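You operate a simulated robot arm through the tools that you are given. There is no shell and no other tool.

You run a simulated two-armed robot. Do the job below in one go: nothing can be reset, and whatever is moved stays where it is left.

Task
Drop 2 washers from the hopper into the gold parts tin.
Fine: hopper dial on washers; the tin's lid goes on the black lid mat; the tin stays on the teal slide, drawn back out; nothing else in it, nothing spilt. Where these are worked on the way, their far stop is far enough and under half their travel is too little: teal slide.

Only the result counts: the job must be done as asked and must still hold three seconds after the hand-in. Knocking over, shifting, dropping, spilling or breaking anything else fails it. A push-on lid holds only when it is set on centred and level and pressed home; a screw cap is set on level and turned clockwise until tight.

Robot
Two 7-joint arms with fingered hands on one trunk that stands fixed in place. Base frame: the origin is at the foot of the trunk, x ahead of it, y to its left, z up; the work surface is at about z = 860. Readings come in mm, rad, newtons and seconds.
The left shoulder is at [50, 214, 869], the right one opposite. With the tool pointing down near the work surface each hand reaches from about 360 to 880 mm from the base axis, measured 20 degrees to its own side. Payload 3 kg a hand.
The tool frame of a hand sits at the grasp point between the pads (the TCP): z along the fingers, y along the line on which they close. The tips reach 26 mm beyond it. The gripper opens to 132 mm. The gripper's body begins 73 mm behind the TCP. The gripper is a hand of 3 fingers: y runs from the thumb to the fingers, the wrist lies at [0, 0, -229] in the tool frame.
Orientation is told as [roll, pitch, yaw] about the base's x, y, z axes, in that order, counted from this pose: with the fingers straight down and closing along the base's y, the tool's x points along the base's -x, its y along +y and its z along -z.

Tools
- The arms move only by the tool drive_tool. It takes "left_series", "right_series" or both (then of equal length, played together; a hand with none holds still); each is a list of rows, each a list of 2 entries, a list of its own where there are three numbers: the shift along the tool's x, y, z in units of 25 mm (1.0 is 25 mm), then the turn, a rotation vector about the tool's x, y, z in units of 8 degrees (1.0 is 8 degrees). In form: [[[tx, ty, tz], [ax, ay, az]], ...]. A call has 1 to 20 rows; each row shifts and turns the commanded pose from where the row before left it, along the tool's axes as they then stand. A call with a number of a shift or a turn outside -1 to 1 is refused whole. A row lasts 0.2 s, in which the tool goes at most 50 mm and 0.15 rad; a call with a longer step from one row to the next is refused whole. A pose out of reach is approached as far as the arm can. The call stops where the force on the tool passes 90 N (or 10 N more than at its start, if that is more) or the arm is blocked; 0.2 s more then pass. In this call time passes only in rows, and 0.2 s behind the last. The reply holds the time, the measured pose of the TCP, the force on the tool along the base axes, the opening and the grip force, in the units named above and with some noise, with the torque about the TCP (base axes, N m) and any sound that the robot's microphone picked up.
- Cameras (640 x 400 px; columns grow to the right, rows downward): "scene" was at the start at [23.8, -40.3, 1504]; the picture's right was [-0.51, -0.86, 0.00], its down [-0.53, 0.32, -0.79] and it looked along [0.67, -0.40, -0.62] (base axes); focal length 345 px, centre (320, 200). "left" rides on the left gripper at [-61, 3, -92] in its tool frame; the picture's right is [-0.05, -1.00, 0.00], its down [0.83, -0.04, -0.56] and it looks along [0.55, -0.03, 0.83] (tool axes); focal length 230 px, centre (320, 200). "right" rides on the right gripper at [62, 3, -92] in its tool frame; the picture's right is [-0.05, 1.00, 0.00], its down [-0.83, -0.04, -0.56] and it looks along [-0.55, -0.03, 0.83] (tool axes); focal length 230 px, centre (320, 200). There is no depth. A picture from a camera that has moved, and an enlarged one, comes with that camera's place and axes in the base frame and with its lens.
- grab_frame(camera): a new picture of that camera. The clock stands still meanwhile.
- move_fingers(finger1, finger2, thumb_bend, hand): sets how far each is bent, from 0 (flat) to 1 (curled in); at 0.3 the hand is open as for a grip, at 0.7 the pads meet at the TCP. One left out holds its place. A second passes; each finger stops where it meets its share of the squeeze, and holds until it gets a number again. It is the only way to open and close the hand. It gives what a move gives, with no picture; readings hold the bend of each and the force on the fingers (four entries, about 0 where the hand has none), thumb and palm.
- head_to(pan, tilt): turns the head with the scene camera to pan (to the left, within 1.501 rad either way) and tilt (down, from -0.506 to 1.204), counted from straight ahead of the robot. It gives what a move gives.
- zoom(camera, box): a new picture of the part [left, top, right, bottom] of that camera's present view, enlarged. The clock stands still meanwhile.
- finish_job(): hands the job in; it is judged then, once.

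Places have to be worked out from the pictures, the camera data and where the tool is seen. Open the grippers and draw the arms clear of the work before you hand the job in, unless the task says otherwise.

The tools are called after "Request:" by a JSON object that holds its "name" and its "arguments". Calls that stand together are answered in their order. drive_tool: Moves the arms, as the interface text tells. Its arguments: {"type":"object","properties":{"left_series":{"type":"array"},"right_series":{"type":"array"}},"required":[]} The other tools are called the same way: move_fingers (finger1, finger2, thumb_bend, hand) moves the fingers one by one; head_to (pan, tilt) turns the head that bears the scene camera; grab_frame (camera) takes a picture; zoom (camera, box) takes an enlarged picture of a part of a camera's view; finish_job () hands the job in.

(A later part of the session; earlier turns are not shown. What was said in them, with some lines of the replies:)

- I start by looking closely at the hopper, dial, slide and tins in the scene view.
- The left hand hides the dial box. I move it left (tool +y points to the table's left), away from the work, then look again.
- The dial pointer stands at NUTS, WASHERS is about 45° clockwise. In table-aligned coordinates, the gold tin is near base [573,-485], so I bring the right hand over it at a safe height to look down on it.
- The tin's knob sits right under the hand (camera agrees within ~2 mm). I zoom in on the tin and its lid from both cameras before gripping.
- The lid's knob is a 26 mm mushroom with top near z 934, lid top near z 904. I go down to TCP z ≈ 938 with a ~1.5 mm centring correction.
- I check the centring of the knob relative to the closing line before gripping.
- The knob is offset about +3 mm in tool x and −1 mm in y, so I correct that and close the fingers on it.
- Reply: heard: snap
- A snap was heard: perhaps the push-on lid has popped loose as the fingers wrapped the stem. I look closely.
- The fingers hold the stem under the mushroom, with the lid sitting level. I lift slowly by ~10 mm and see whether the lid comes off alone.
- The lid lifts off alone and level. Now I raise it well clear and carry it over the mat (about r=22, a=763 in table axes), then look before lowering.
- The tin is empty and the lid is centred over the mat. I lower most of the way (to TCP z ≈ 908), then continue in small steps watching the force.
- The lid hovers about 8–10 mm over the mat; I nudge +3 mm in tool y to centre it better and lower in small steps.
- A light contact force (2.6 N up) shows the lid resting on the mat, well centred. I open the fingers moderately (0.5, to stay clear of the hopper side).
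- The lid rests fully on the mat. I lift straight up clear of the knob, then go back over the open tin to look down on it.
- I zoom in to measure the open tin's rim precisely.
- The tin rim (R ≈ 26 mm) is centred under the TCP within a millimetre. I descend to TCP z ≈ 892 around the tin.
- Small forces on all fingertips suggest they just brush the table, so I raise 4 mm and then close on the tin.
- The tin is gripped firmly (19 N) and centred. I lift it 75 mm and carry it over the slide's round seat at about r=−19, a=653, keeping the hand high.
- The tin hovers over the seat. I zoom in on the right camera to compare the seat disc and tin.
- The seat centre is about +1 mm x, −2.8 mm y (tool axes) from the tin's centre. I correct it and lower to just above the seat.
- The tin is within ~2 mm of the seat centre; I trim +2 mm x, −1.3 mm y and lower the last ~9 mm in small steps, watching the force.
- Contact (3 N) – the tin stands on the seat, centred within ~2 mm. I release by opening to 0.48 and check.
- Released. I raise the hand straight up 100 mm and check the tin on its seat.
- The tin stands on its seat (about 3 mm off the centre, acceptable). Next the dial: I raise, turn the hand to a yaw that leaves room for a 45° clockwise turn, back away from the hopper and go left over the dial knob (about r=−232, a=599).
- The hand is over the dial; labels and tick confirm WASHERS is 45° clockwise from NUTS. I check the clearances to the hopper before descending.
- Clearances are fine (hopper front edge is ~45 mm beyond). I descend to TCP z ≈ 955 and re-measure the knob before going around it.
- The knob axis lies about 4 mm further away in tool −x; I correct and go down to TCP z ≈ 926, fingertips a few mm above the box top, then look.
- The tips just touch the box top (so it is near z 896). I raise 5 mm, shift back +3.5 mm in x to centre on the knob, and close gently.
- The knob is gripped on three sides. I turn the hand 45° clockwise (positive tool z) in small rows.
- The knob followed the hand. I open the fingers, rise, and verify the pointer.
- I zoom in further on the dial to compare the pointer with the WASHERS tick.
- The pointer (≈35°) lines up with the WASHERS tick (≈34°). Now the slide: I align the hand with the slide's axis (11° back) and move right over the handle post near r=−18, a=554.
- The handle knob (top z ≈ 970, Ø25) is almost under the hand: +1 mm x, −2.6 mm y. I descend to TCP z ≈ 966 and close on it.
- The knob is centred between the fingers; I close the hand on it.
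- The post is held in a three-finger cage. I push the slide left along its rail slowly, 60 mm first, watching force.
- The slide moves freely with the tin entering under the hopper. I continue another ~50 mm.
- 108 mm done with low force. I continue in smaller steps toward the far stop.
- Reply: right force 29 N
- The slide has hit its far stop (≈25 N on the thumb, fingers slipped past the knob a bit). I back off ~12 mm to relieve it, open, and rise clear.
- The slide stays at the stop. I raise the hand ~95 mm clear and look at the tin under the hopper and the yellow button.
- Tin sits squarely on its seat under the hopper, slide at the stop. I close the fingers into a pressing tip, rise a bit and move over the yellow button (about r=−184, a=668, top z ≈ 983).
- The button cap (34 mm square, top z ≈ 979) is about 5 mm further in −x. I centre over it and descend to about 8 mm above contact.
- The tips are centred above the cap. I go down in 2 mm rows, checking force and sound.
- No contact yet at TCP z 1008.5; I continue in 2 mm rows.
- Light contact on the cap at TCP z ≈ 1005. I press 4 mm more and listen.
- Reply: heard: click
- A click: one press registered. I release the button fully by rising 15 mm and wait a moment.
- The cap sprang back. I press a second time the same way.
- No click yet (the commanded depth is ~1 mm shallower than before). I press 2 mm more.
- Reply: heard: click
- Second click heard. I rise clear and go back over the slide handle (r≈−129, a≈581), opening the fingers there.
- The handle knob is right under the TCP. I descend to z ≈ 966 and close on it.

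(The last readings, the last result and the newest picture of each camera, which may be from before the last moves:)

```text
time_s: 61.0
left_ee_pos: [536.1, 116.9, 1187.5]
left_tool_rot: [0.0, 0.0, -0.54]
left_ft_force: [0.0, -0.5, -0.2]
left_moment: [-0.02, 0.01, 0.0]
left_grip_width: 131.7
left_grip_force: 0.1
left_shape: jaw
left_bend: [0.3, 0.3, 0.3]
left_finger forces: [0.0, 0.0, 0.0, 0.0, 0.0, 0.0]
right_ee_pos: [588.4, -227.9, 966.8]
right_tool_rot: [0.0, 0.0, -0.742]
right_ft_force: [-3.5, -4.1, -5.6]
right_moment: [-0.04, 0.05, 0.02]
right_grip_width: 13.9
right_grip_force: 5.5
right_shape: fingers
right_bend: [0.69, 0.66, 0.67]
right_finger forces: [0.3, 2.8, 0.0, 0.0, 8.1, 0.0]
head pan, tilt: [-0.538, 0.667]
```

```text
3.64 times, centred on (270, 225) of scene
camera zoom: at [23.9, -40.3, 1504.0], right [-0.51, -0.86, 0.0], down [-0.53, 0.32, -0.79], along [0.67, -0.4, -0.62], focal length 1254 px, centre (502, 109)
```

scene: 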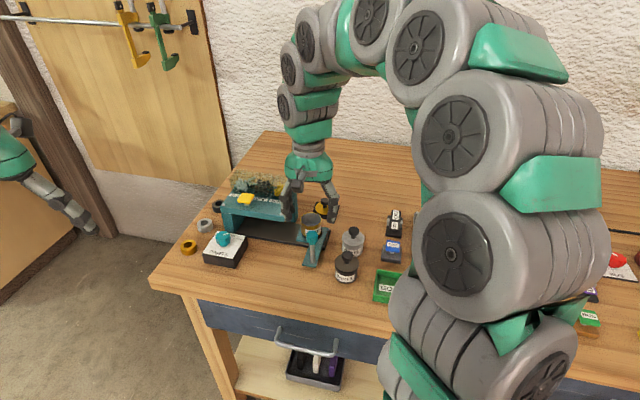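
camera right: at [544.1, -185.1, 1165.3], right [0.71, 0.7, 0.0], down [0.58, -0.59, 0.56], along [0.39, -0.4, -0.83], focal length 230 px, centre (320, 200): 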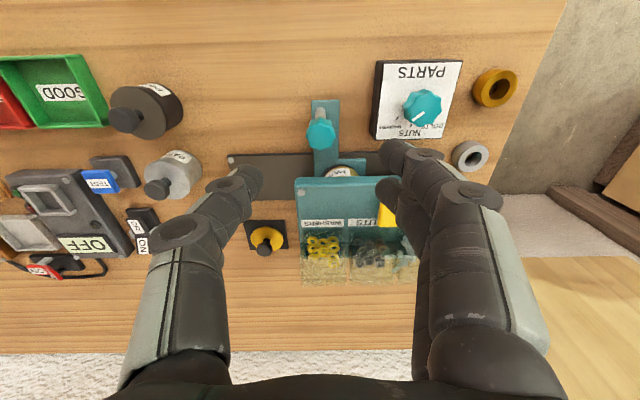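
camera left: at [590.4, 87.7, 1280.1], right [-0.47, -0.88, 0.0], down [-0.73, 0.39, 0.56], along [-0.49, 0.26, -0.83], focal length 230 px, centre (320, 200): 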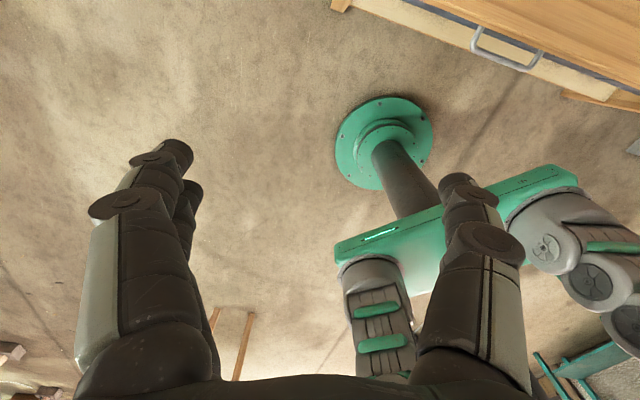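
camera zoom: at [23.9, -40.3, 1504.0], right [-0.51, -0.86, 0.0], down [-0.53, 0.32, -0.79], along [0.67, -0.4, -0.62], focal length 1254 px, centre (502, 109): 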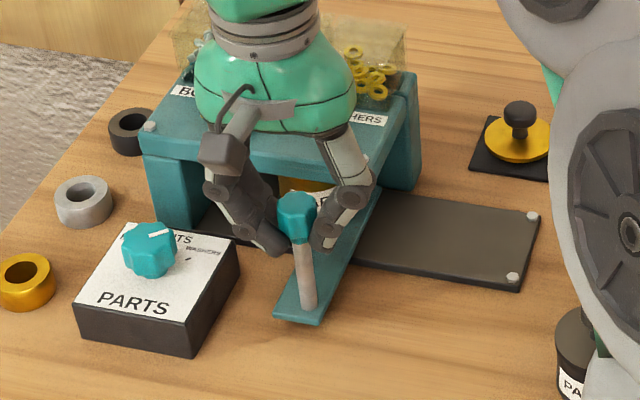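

The handle is held again. I draw the slide back to the right slowly, about 95 mm.

Request:
{"name": "drive_tool", "arguments": {"right_series": [[[0, -0.12, 0], [0, 0, 0]], [[0, -0.22, 0], [0, 0, 0]], [[0, -0.3, 0], [0, 0, 0]], [[0, -0.3, 0], [0, 0, 0]], [[0, -0.3, 0], [0, 0, 0]], [[0, -0.3, 0], [0, 0, 0]], [[0, -0.3, 0], [0, 0, 0]], [[0, -0.3, 0], [0, 0, 0]], [[0, -0.3, 0], [0, 0, 0]], [[0, -0.3, 0], [0, 0, 0]], [[0, -0.3, 0], [0, 0, 0]], [[0, -0.3, 0], [0, 0, 0]], [[0, -0.3, 0], [0, 0, 0]], [[0, -0.2, 0], [0, 0, 0]]]}}

Request:
{"name": "zoom", "arguments": {"camera": "right", "box": [180, 80, 460, 300]}}

Request:
{"name": "zoom", "arguments": {"camera": "scene", "box": [220, 170, 360, 280]}}

```text
time_s: 64.0
left_ee_pos: [535.9, 117.3, 1187.0]
left_tool_rot: [-0.001, -0.001, -0.539]
left_ft_force: [-0.4, -0.9, -0.7]
left_moment: [0.0, 0.03, 0.04]
left_grip_width: 131.8
left_grip_force: 0.0
left_shape: jaw
left_bend: [0.3, 0.3, 0.3]
left_finger forces: [0.1, 0.0, 0.0, 0.0, 0.0, 0.1]
right_ee_pos: [523.9, -298.2, 967.6]
right_tool_rot: [-0.003, 0.002, -0.743]
right_ft_force: [-14.0, 13.5, -10.4]
right_moment: [0.21, 0.23, 0.09]
right_grip_width: 15.2
right_grip_force: 10.3
right_shape: fingers
right_bend: [0.67, 0.65, 0.67]
right_finger forces: [9.9, 3.6, 0.1, 0.0, 6.6, 0.0]
head pan, tilt: [-0.538, 0.667]
```

```text
1.82 times, centred on (320, 190) of right
camera zoom: at [479.9, -255.1, 1059.3], right [0.71, 0.7, 0.0], down [0.58, -0.59, 0.55], along [0.39, -0.4, -0.83], focal length 418 px, centre (320, 218)
```

zoom: 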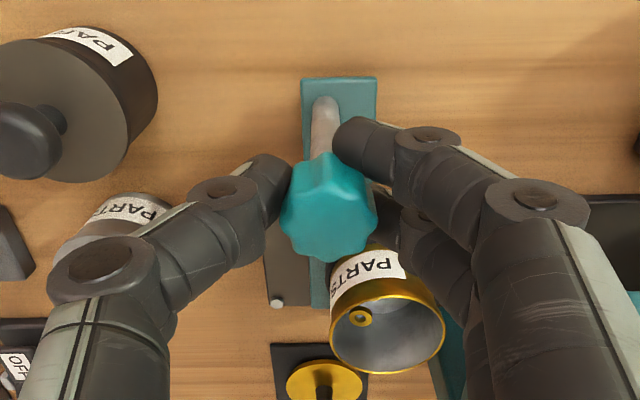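

```text
3.64 times, centred on (290, 225) of scene
camera zoom: at [23.7, -40.1, 1504.0], right [-0.51, -0.86, 0.0], down [-0.53, 0.32, -0.79], along [0.68, -0.4, -0.62], focal length 1254 px, centre (429, 109)
```

zoom: 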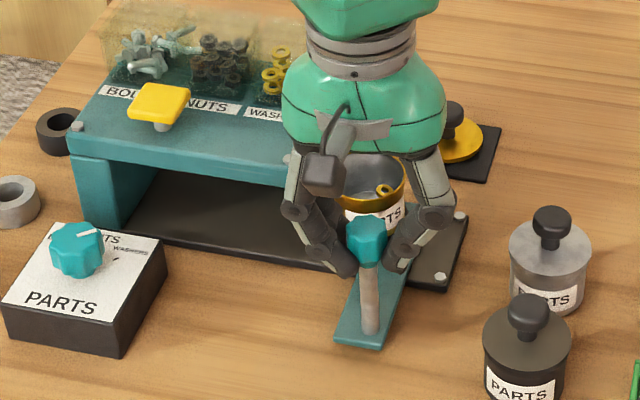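

Washers are in the tin and the slide is nearly out; there is some side load, so I'll trim +3 mm in x. First a close look into the tin.

Request:
{"name": "zoom", "arguments": {"camera": "right", "box": [310, 190, 390, 250]}}

Request:
{"name": "zoom", "arguments": {"camera": "scene", "box": [285, 200, 325, 230]}}

```text
6.67 times, centred on (350, 220) of right
camera zoom: at [479.9, -255.1, 1059.3], right [0.71, 0.7, 0.0], down [0.58, -0.59, 0.55], along [0.39, -0.4, -0.83], focal length 1534 px, centre (120, 67)
```

zoom: 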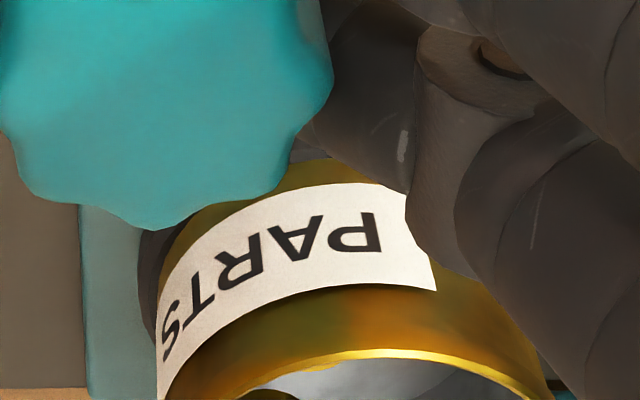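

```text
13.33 times, centred on (305, 215) of scene
camera zoom: at [23.7, -40.1, 1504.0], right [-0.51, -0.86, 0.0], down [-0.53, 0.32, -0.79], along [0.68, -0.4, -0.62], focal length 4599 px, centre (520, 0)
```

zoom: 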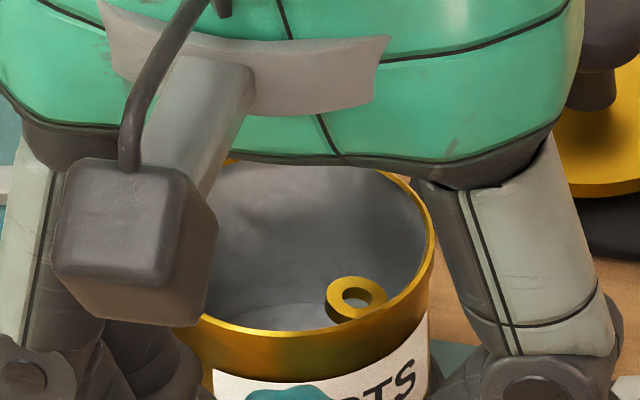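

At least one washer lies in the tin. I relieve the side load and continue the pull to the outer stop in smaller steps.

Request:
{"name": "drive_tool", "arguments": {"right_series": [[[0.12, -0.05, 0], [0, 0, 0]], [[0.05, -0.2, 0], [0, 0, 0]], [[0, -0.2, 0], [0, 0, 0]], [[0, -0.2, 0], [0, 0, 0]]]}}

Request:
{"name": "zoom", "arguments": {"camera": "right", "box": [180, 80, 460, 300]}}

Request:
{"name": "zoom", "arguments": {"camera": "scene", "box": [230, 170, 370, 280]}}

```text
time_s: 65.0
left_ee_pos: [536.0, 115.8, 1187.5]
left_tool_rot: [0.0, -0.001, -0.541]
left_ft_force: [0.0, -0.1, -0.1]
left_moment: [0.01, 0.01, 0.01]
left_grip_width: 131.7
left_grip_force: 0.0
left_shape: jaw
left_bend: [0.3, 0.3, 0.3]
left_finger forces: [0.0, 0.0, 0.0, 0.1, 0.1, 0.0]
right_ee_pos: [508.7, -307.6, 967.7]
right_tool_rot: [0.0, -0.002, -0.741]
right_ft_force: [10.1, -8.4, -8.5]
right_moment: [-0.18, -0.09, -0.09]
right_grip_width: 13.8
right_grip_force: 7.7
right_shape: fingers
right_bend: [0.68, 0.65, 0.67]
right_finger forces: [1.1, 9.0, 0.0, 0.0, 5.2, 0.0]
head pan, tilt: [-0.538, 0.667]
```

```text
1.82 times, centred on (320, 190) of right
camera zoom: at [466.0, -264.5, 1059.5], right [0.71, 0.7, 0.0], down [0.58, -0.59, 0.56], along [0.39, -0.4, -0.83], focal length 418 px, centre (320, 218)
```

zoom: 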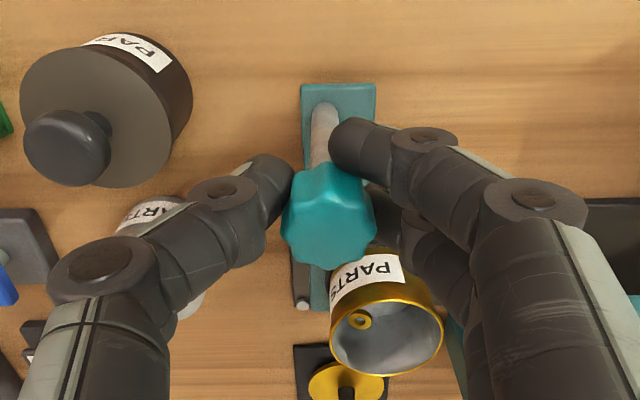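

```text
3.64 times, centred on (300, 225) of scene
camera zoom: at [24.1, -40.5, 1504.0], right [-0.51, -0.86, 0.0], down [-0.53, 0.32, -0.79], along [0.67, -0.4, -0.62], focal length 1254 px, centre (393, 109)
```

zoom: 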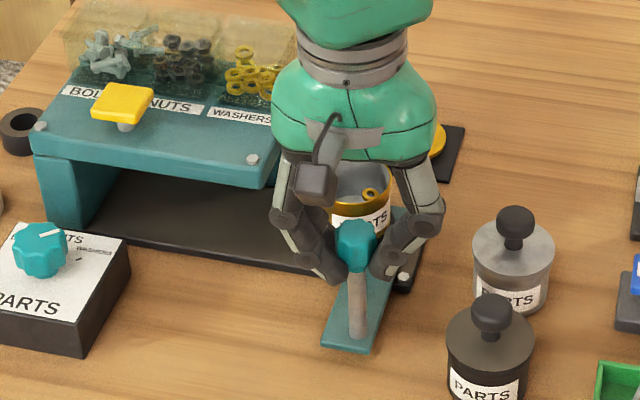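

Nearly at the start position. I trim x back slightly and pull the last few millimetres to the outer stop.

Request:
{"name": "drive_tool", "arguments": {"right_series": [[[-0.08, -0.1, 0], [0, 0, 0]], [[0, -0.15, 0], [0, 0, 0]], [[0, -0.15, 0], [0, 0, 0]]]}}

Request:
{"name": "zoom", "arguments": {"camera": "scene", "box": [230, 170, 370, 280]}}

```text
time_s: 65.8
left_ee_pos: [535.4, 117.5, 1186.3]
left_tool_rot: [0.001, -0.001, -0.537]
left_ft_force: [0.3, -0.1, 0.0]
left_moment: [-0.01, 0.03, -0.01]
left_grip_width: 131.6
left_grip_force: 0.1
left_shape: jaw
left_bend: [0.3, 0.3, 0.3]
left_finger forces: [0.0, 0.0, 0.0, 0.0, 0.1, 0.0]
right_ee_pos: [503.2, -314.6, 967.6]
right_tool_rot: [0.002, 0.002, -0.741]
right_ft_force: [6.7, 6.2, -3.8]
right_moment: [0.13, -0.11, -0.03]
right_grip_width: 13.9
right_grip_force: 7.1
right_shape: fingers
right_bend: [0.67, 0.64, 0.68]
right_finger forces: [3.6, 7.3, 0.0, 0.0, 2.7, 0.0]
head pan, tilt: [-0.538, 0.667]
```

```text
3.64 times, centred on (300, 225) of scene
camera zoom: at [24.0, -40.2, 1504.0], right [-0.51, -0.86, 0.0], down [-0.53, 0.32, -0.79], along [0.68, -0.4, -0.62], focal length 1254 px, centre (393, 109)
```

zoom: 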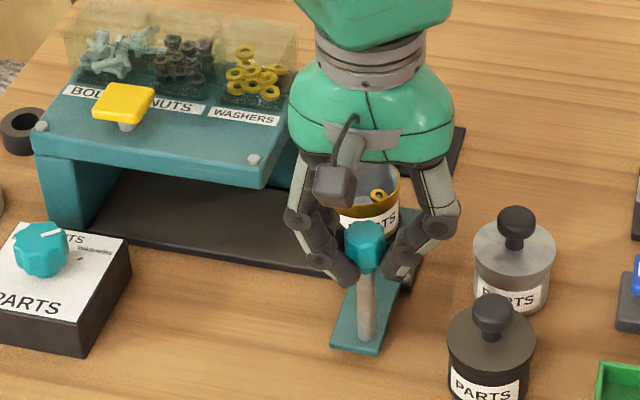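

The pull now meets a stop (≈9 N along the rail), past the starting position. I release, rise and inspect the tin's contents.

Request:
{"name": "move_fingers", "arguments": {"hand": "right", "finger1": 0.48, "finger2": 0.48, "thumb_bend": 0.48}}

Request:
{"name": "drive_tool", "arguments": {"right_series": [[[0, 0, -0.5], [0, 0, 0]], [[0, 0, -1], [0, 0, 0]], [[0, 0, -1], [0, 0, 0]], [[0, 0, -1], [0, 0, 0]], [[0, 0, -1], [0, 0, 0]]]}}

Request:
{"name": "grab_frame", "arguments": {"camera": "right"}}

Request:
{"name": "zoom", "arguments": {"camera": "right", "box": [300, 130, 400, 240]}}

Request:
{"name": "zoom", "arguments": {"camera": "scene", "box": [290, 200, 340, 240]}}

```text
time_s: 66.8
left_ee_pos: [534.7, 117.3, 1187.1]
left_tool_rot: [0.0, -0.001, -0.539]
left_ft_force: [0.1, 0.0, 0.1]
left_moment: [-0.01, 0.01, 0.0]
left_grip_width: 132.1
left_grip_force: 0.1
left_shape: jaw
left_bend: [0.3, 0.3, 0.3]
left_finger forces: [0.0, 0.1, 0.0, 0.1, 0.0, 0.1]
right_ee_pos: [502.9, -315.8, 967.5]
right_tool_rot: [0.0, -0.001, -0.742]
right_ft_force: [0.0, 1.1, 0.4]
right_moment: [-0.01, -0.03, -0.04]
right_grip_width: 74.1
right_grip_force: 0.0
right_shape: fingers
right_bend: [0.48, 0.48, 0.48]
right_finger forces: [0.1, 0.0, 0.0, 0.0, 0.1, 0.0]
head pan, tilt: [-0.538, 0.667]
```

```text
time_s: 68.0
left_ee_pos: [534.9, 115.7, 1186.7]
left_tool_rot: [0.0, 0.001, -0.54]
left_ft_force: [-0.5, 0.2, 0.4]
left_moment: [-0.04, 0.02, 0.03]
left_grip_width: 132.0
left_grip_force: 0.0
left_shape: jaw
left_bend: [0.3, 0.3, 0.3]
left_finger forces: [0.0, 0.0, 0.1, 0.0, 0.0, 0.1]
right_ee_pos: [504.4, -315.8, 1081.1]
right_tool_rot: [0.0, 0.0, -0.74]
right_ft_force: [0.3, 0.1, 0.2]
right_moment: [0.0, -0.02, 0.0]
right_grip_width: 74.2
right_grip_force: 0.1
right_shape: fingers
right_bend: [0.48, 0.48, 0.48]
right_finger forces: [0.0, 0.0, 0.1, 0.0, 0.0, 0.0]
head pan, tilt: [-0.538, 0.667]
```

```text
taken
camera right: at [459.9, -272.7, 1171.6], right [0.71, 0.7, 0.0], down [0.58, -0.59, 0.56], along [0.39, -0.4, -0.83], focal length 230 px, centre (320, 200)
```

right: 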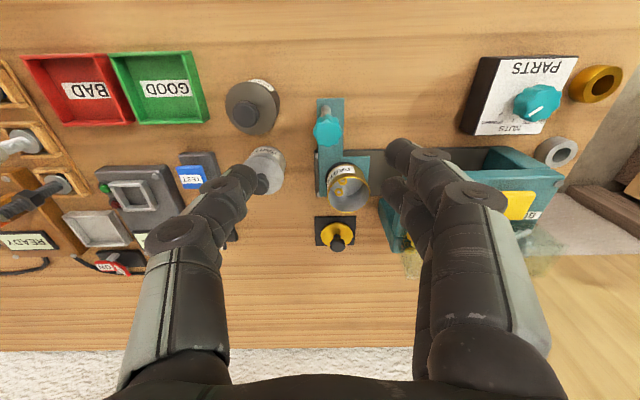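

```text
3.64 times, centred on (350, 185) of right
camera zoom: at [459.9, -272.7, 1171.6], right [0.71, 0.7, 0.0], down [0.58, -0.59, 0.56], along [0.39, -0.4, -0.83], focal length 837 px, centre (211, 254)
```

zoom: 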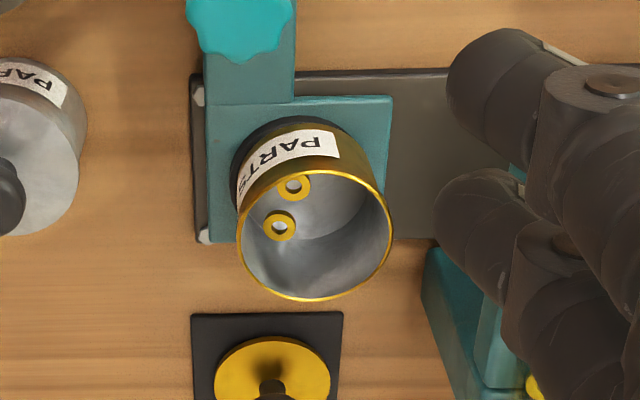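

```text
10.00 times, centred on (315, 220) of scene
camera zoom: at [23.8, -40.3, 1504.0], right [-0.51, -0.86, 0.0], down [-0.53, 0.32, -0.79], along [0.67, -0.4, -0.62], focal length 3449 px, centre (370, 0)
```

zoom: 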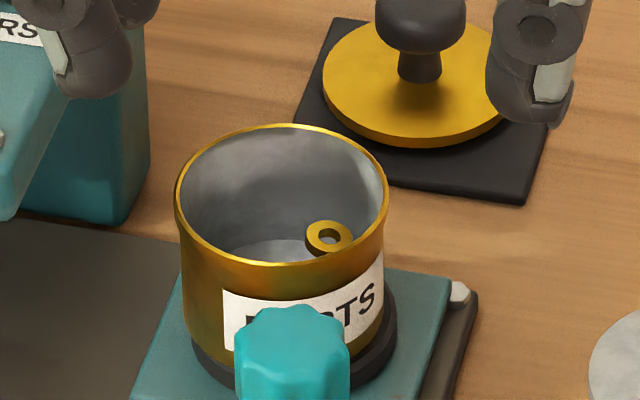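

Exactly two washers lie in the tin, the slide is out and the lid is on the mat. I raise the right hand and withdraw it to near its starting place, opening the fingers.

Request:
{"name": "drive_tool", "arguments": {"right_series": [[[0, 0, -0.95], [0, 0, 0]], [[0, 0, -0.95], [0, 0, 0]], [[0, 0, -0.95], [0, 0, 0]], [[0, 0, -0.95], [0, 0, 0]], [[0, 0, -0.95], [0, 0, 0]], [[0, 0, -0.95], [0, 0, 0]], [[0.32, -0.95, 0], [0, 0, 0]], [[0.32, -0.95, 0], [0, 0, 0]], [[0.32, -0.95, 0], [0, 0, 0]], [[0.32, -0.95, 0], [0, 0, 0]], [[0.32, -0.95, 0], [0, 0, 0]], [[0.32, -0.95, 0], [0, 0, 0]], [[0.32, -0.95, 0], [0, 0, 0]]]}}

Request:
{"name": "move_fingers", "arguments": {"hand": "right", "finger1": 0.3, "finger2": 0.3, "thumb_bend": 0.3}}

Request:
{"name": "grab_frame", "arguments": {"camera": "scene"}}

Request:
{"name": "zoom", "arguments": {"camera": "scene", "box": [170, 160, 350, 280]}}

Request:
{"name": "grab_frame", "arguments": {"camera": "right"}}

```text
time_s: 70.8
left_ee_pos: [535.9, 116.0, 1185.7]
left_tool_rot: [0.0, 0.001, -0.539]
left_ft_force: [-0.2, 0.0, 0.2]
left_moment: [0.0, 0.0, 0.0]
left_grip_width: 132.0
left_grip_force: 0.0
left_shape: jaw
left_bend: [0.3, 0.3, 0.3]
left_finger forces: [0.1, 0.0, 0.0, 0.0, 0.0, 0.0]
right_ee_pos: [349.1, -400.3, 1223.6]
right_tool_rot: [0.0, -0.002, -0.742]
right_ft_force: [-0.5, 0.2, -0.7]
right_moment: [0.0, 0.01, -0.03]
right_grip_width: 74.1
right_grip_force: 0.0
right_shape: fingers
right_bend: [0.48, 0.48, 0.48]
right_finger forces: [0.1, 0.0, 0.0, 0.0, 0.1, 0.1]
head pan, tilt: [-0.538, 0.667]
```

```text
time_s: 71.8
left_ee_pos: [536.1, 115.3, 1186.0]
left_tool_rot: [0.0, 0.0, -0.539]
left_ft_force: [0.1, -0.2, 0.2]
left_moment: [0.0, 0.0, -0.02]
left_grip_width: 132.0
left_grip_force: 0.0
left_shape: jaw
left_bend: [0.3, 0.3, 0.3]
left_finger forces: [0.0, 0.0, 0.0, 0.0, 0.1, 0.0]
right_ee_pos: [348.8, -399.9, 1223.6]
right_tool_rot: [-0.002, 0.0, -0.741]
right_ft_force: [-0.2, -0.1, 0.2]
right_moment: [-0.01, 0.03, -0.01]
right_grip_width: 133.7
right_grip_force: 0.1
right_shape: fingers
right_bend: [0.3, 0.3, 0.3]
right_finger forces: [0.0, 0.0, 0.0, 0.1, 0.0, 0.1]
head pan, tilt: [-0.538, 0.667]
```

```text
taken
```

scene: 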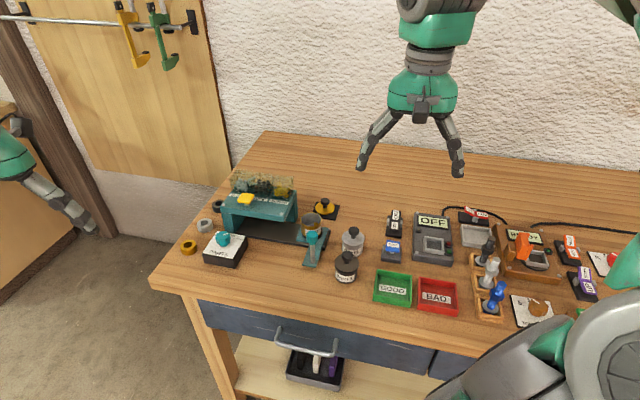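

```text
3.33 times, centred on (260, 220) of scene
camera zoom: at [23.8, -40.3, 1504.0], right [-0.51, -0.86, 0.0], down [-0.53, 0.32, -0.79], along [0.67, -0.4, -0.62], focal length 1150 px, centre (520, 133)
```

zoom: 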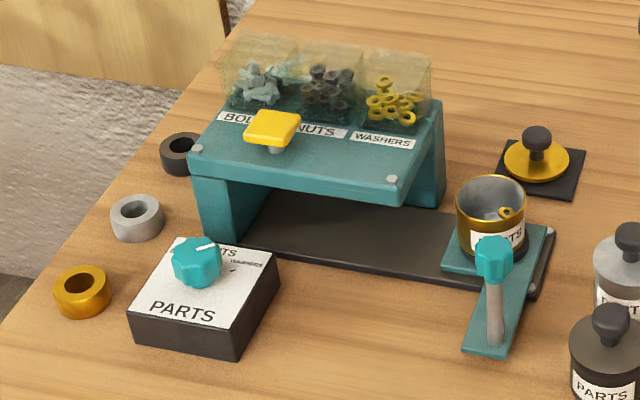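

```text
taken
camera right: at [305.8, -357.0, 1314.7], right [0.71, 0.7, 0.0], down [0.58, -0.59, 0.56], along [0.39, -0.4, -0.83], focal length 230 px, centre (320, 200)
```

right: 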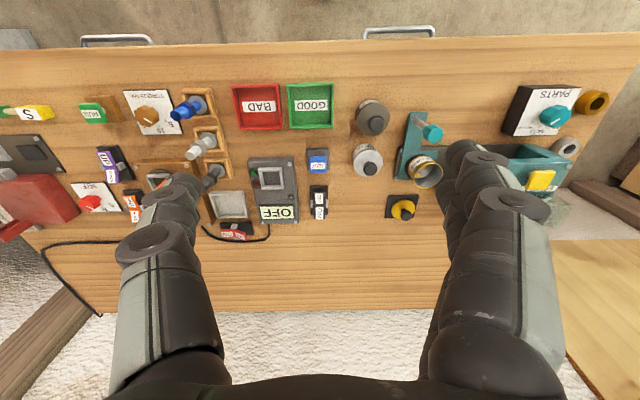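

Everything is as asked: dial on WASHERS, lid on the black mat, tin with exactly two washers on the drawn-out slide, nothing spilt or shifted, and both arms clear with the hands open. I hand the job in.

Request:
{"name": "finish_job", "arguments": {}}

```text
The job is handed in.
```

The gold tin now holds exactly two washers, and I've handed the job in. I haven't seen the judge's result.

- **Dial:** it points at WASHERS, in line with the tick.
- **Lid:** it lies fully on the black lid mat.
- **Slide:** I pushed it to its far stop for the two drops, then pulled it back to its outer stop. The tin is still on it, sitting a few millimetres off the centre of its seat.
- **Surroundings:** the last pictures show nothing spilt and nothing else moved. Both hands are open and clear of the work.
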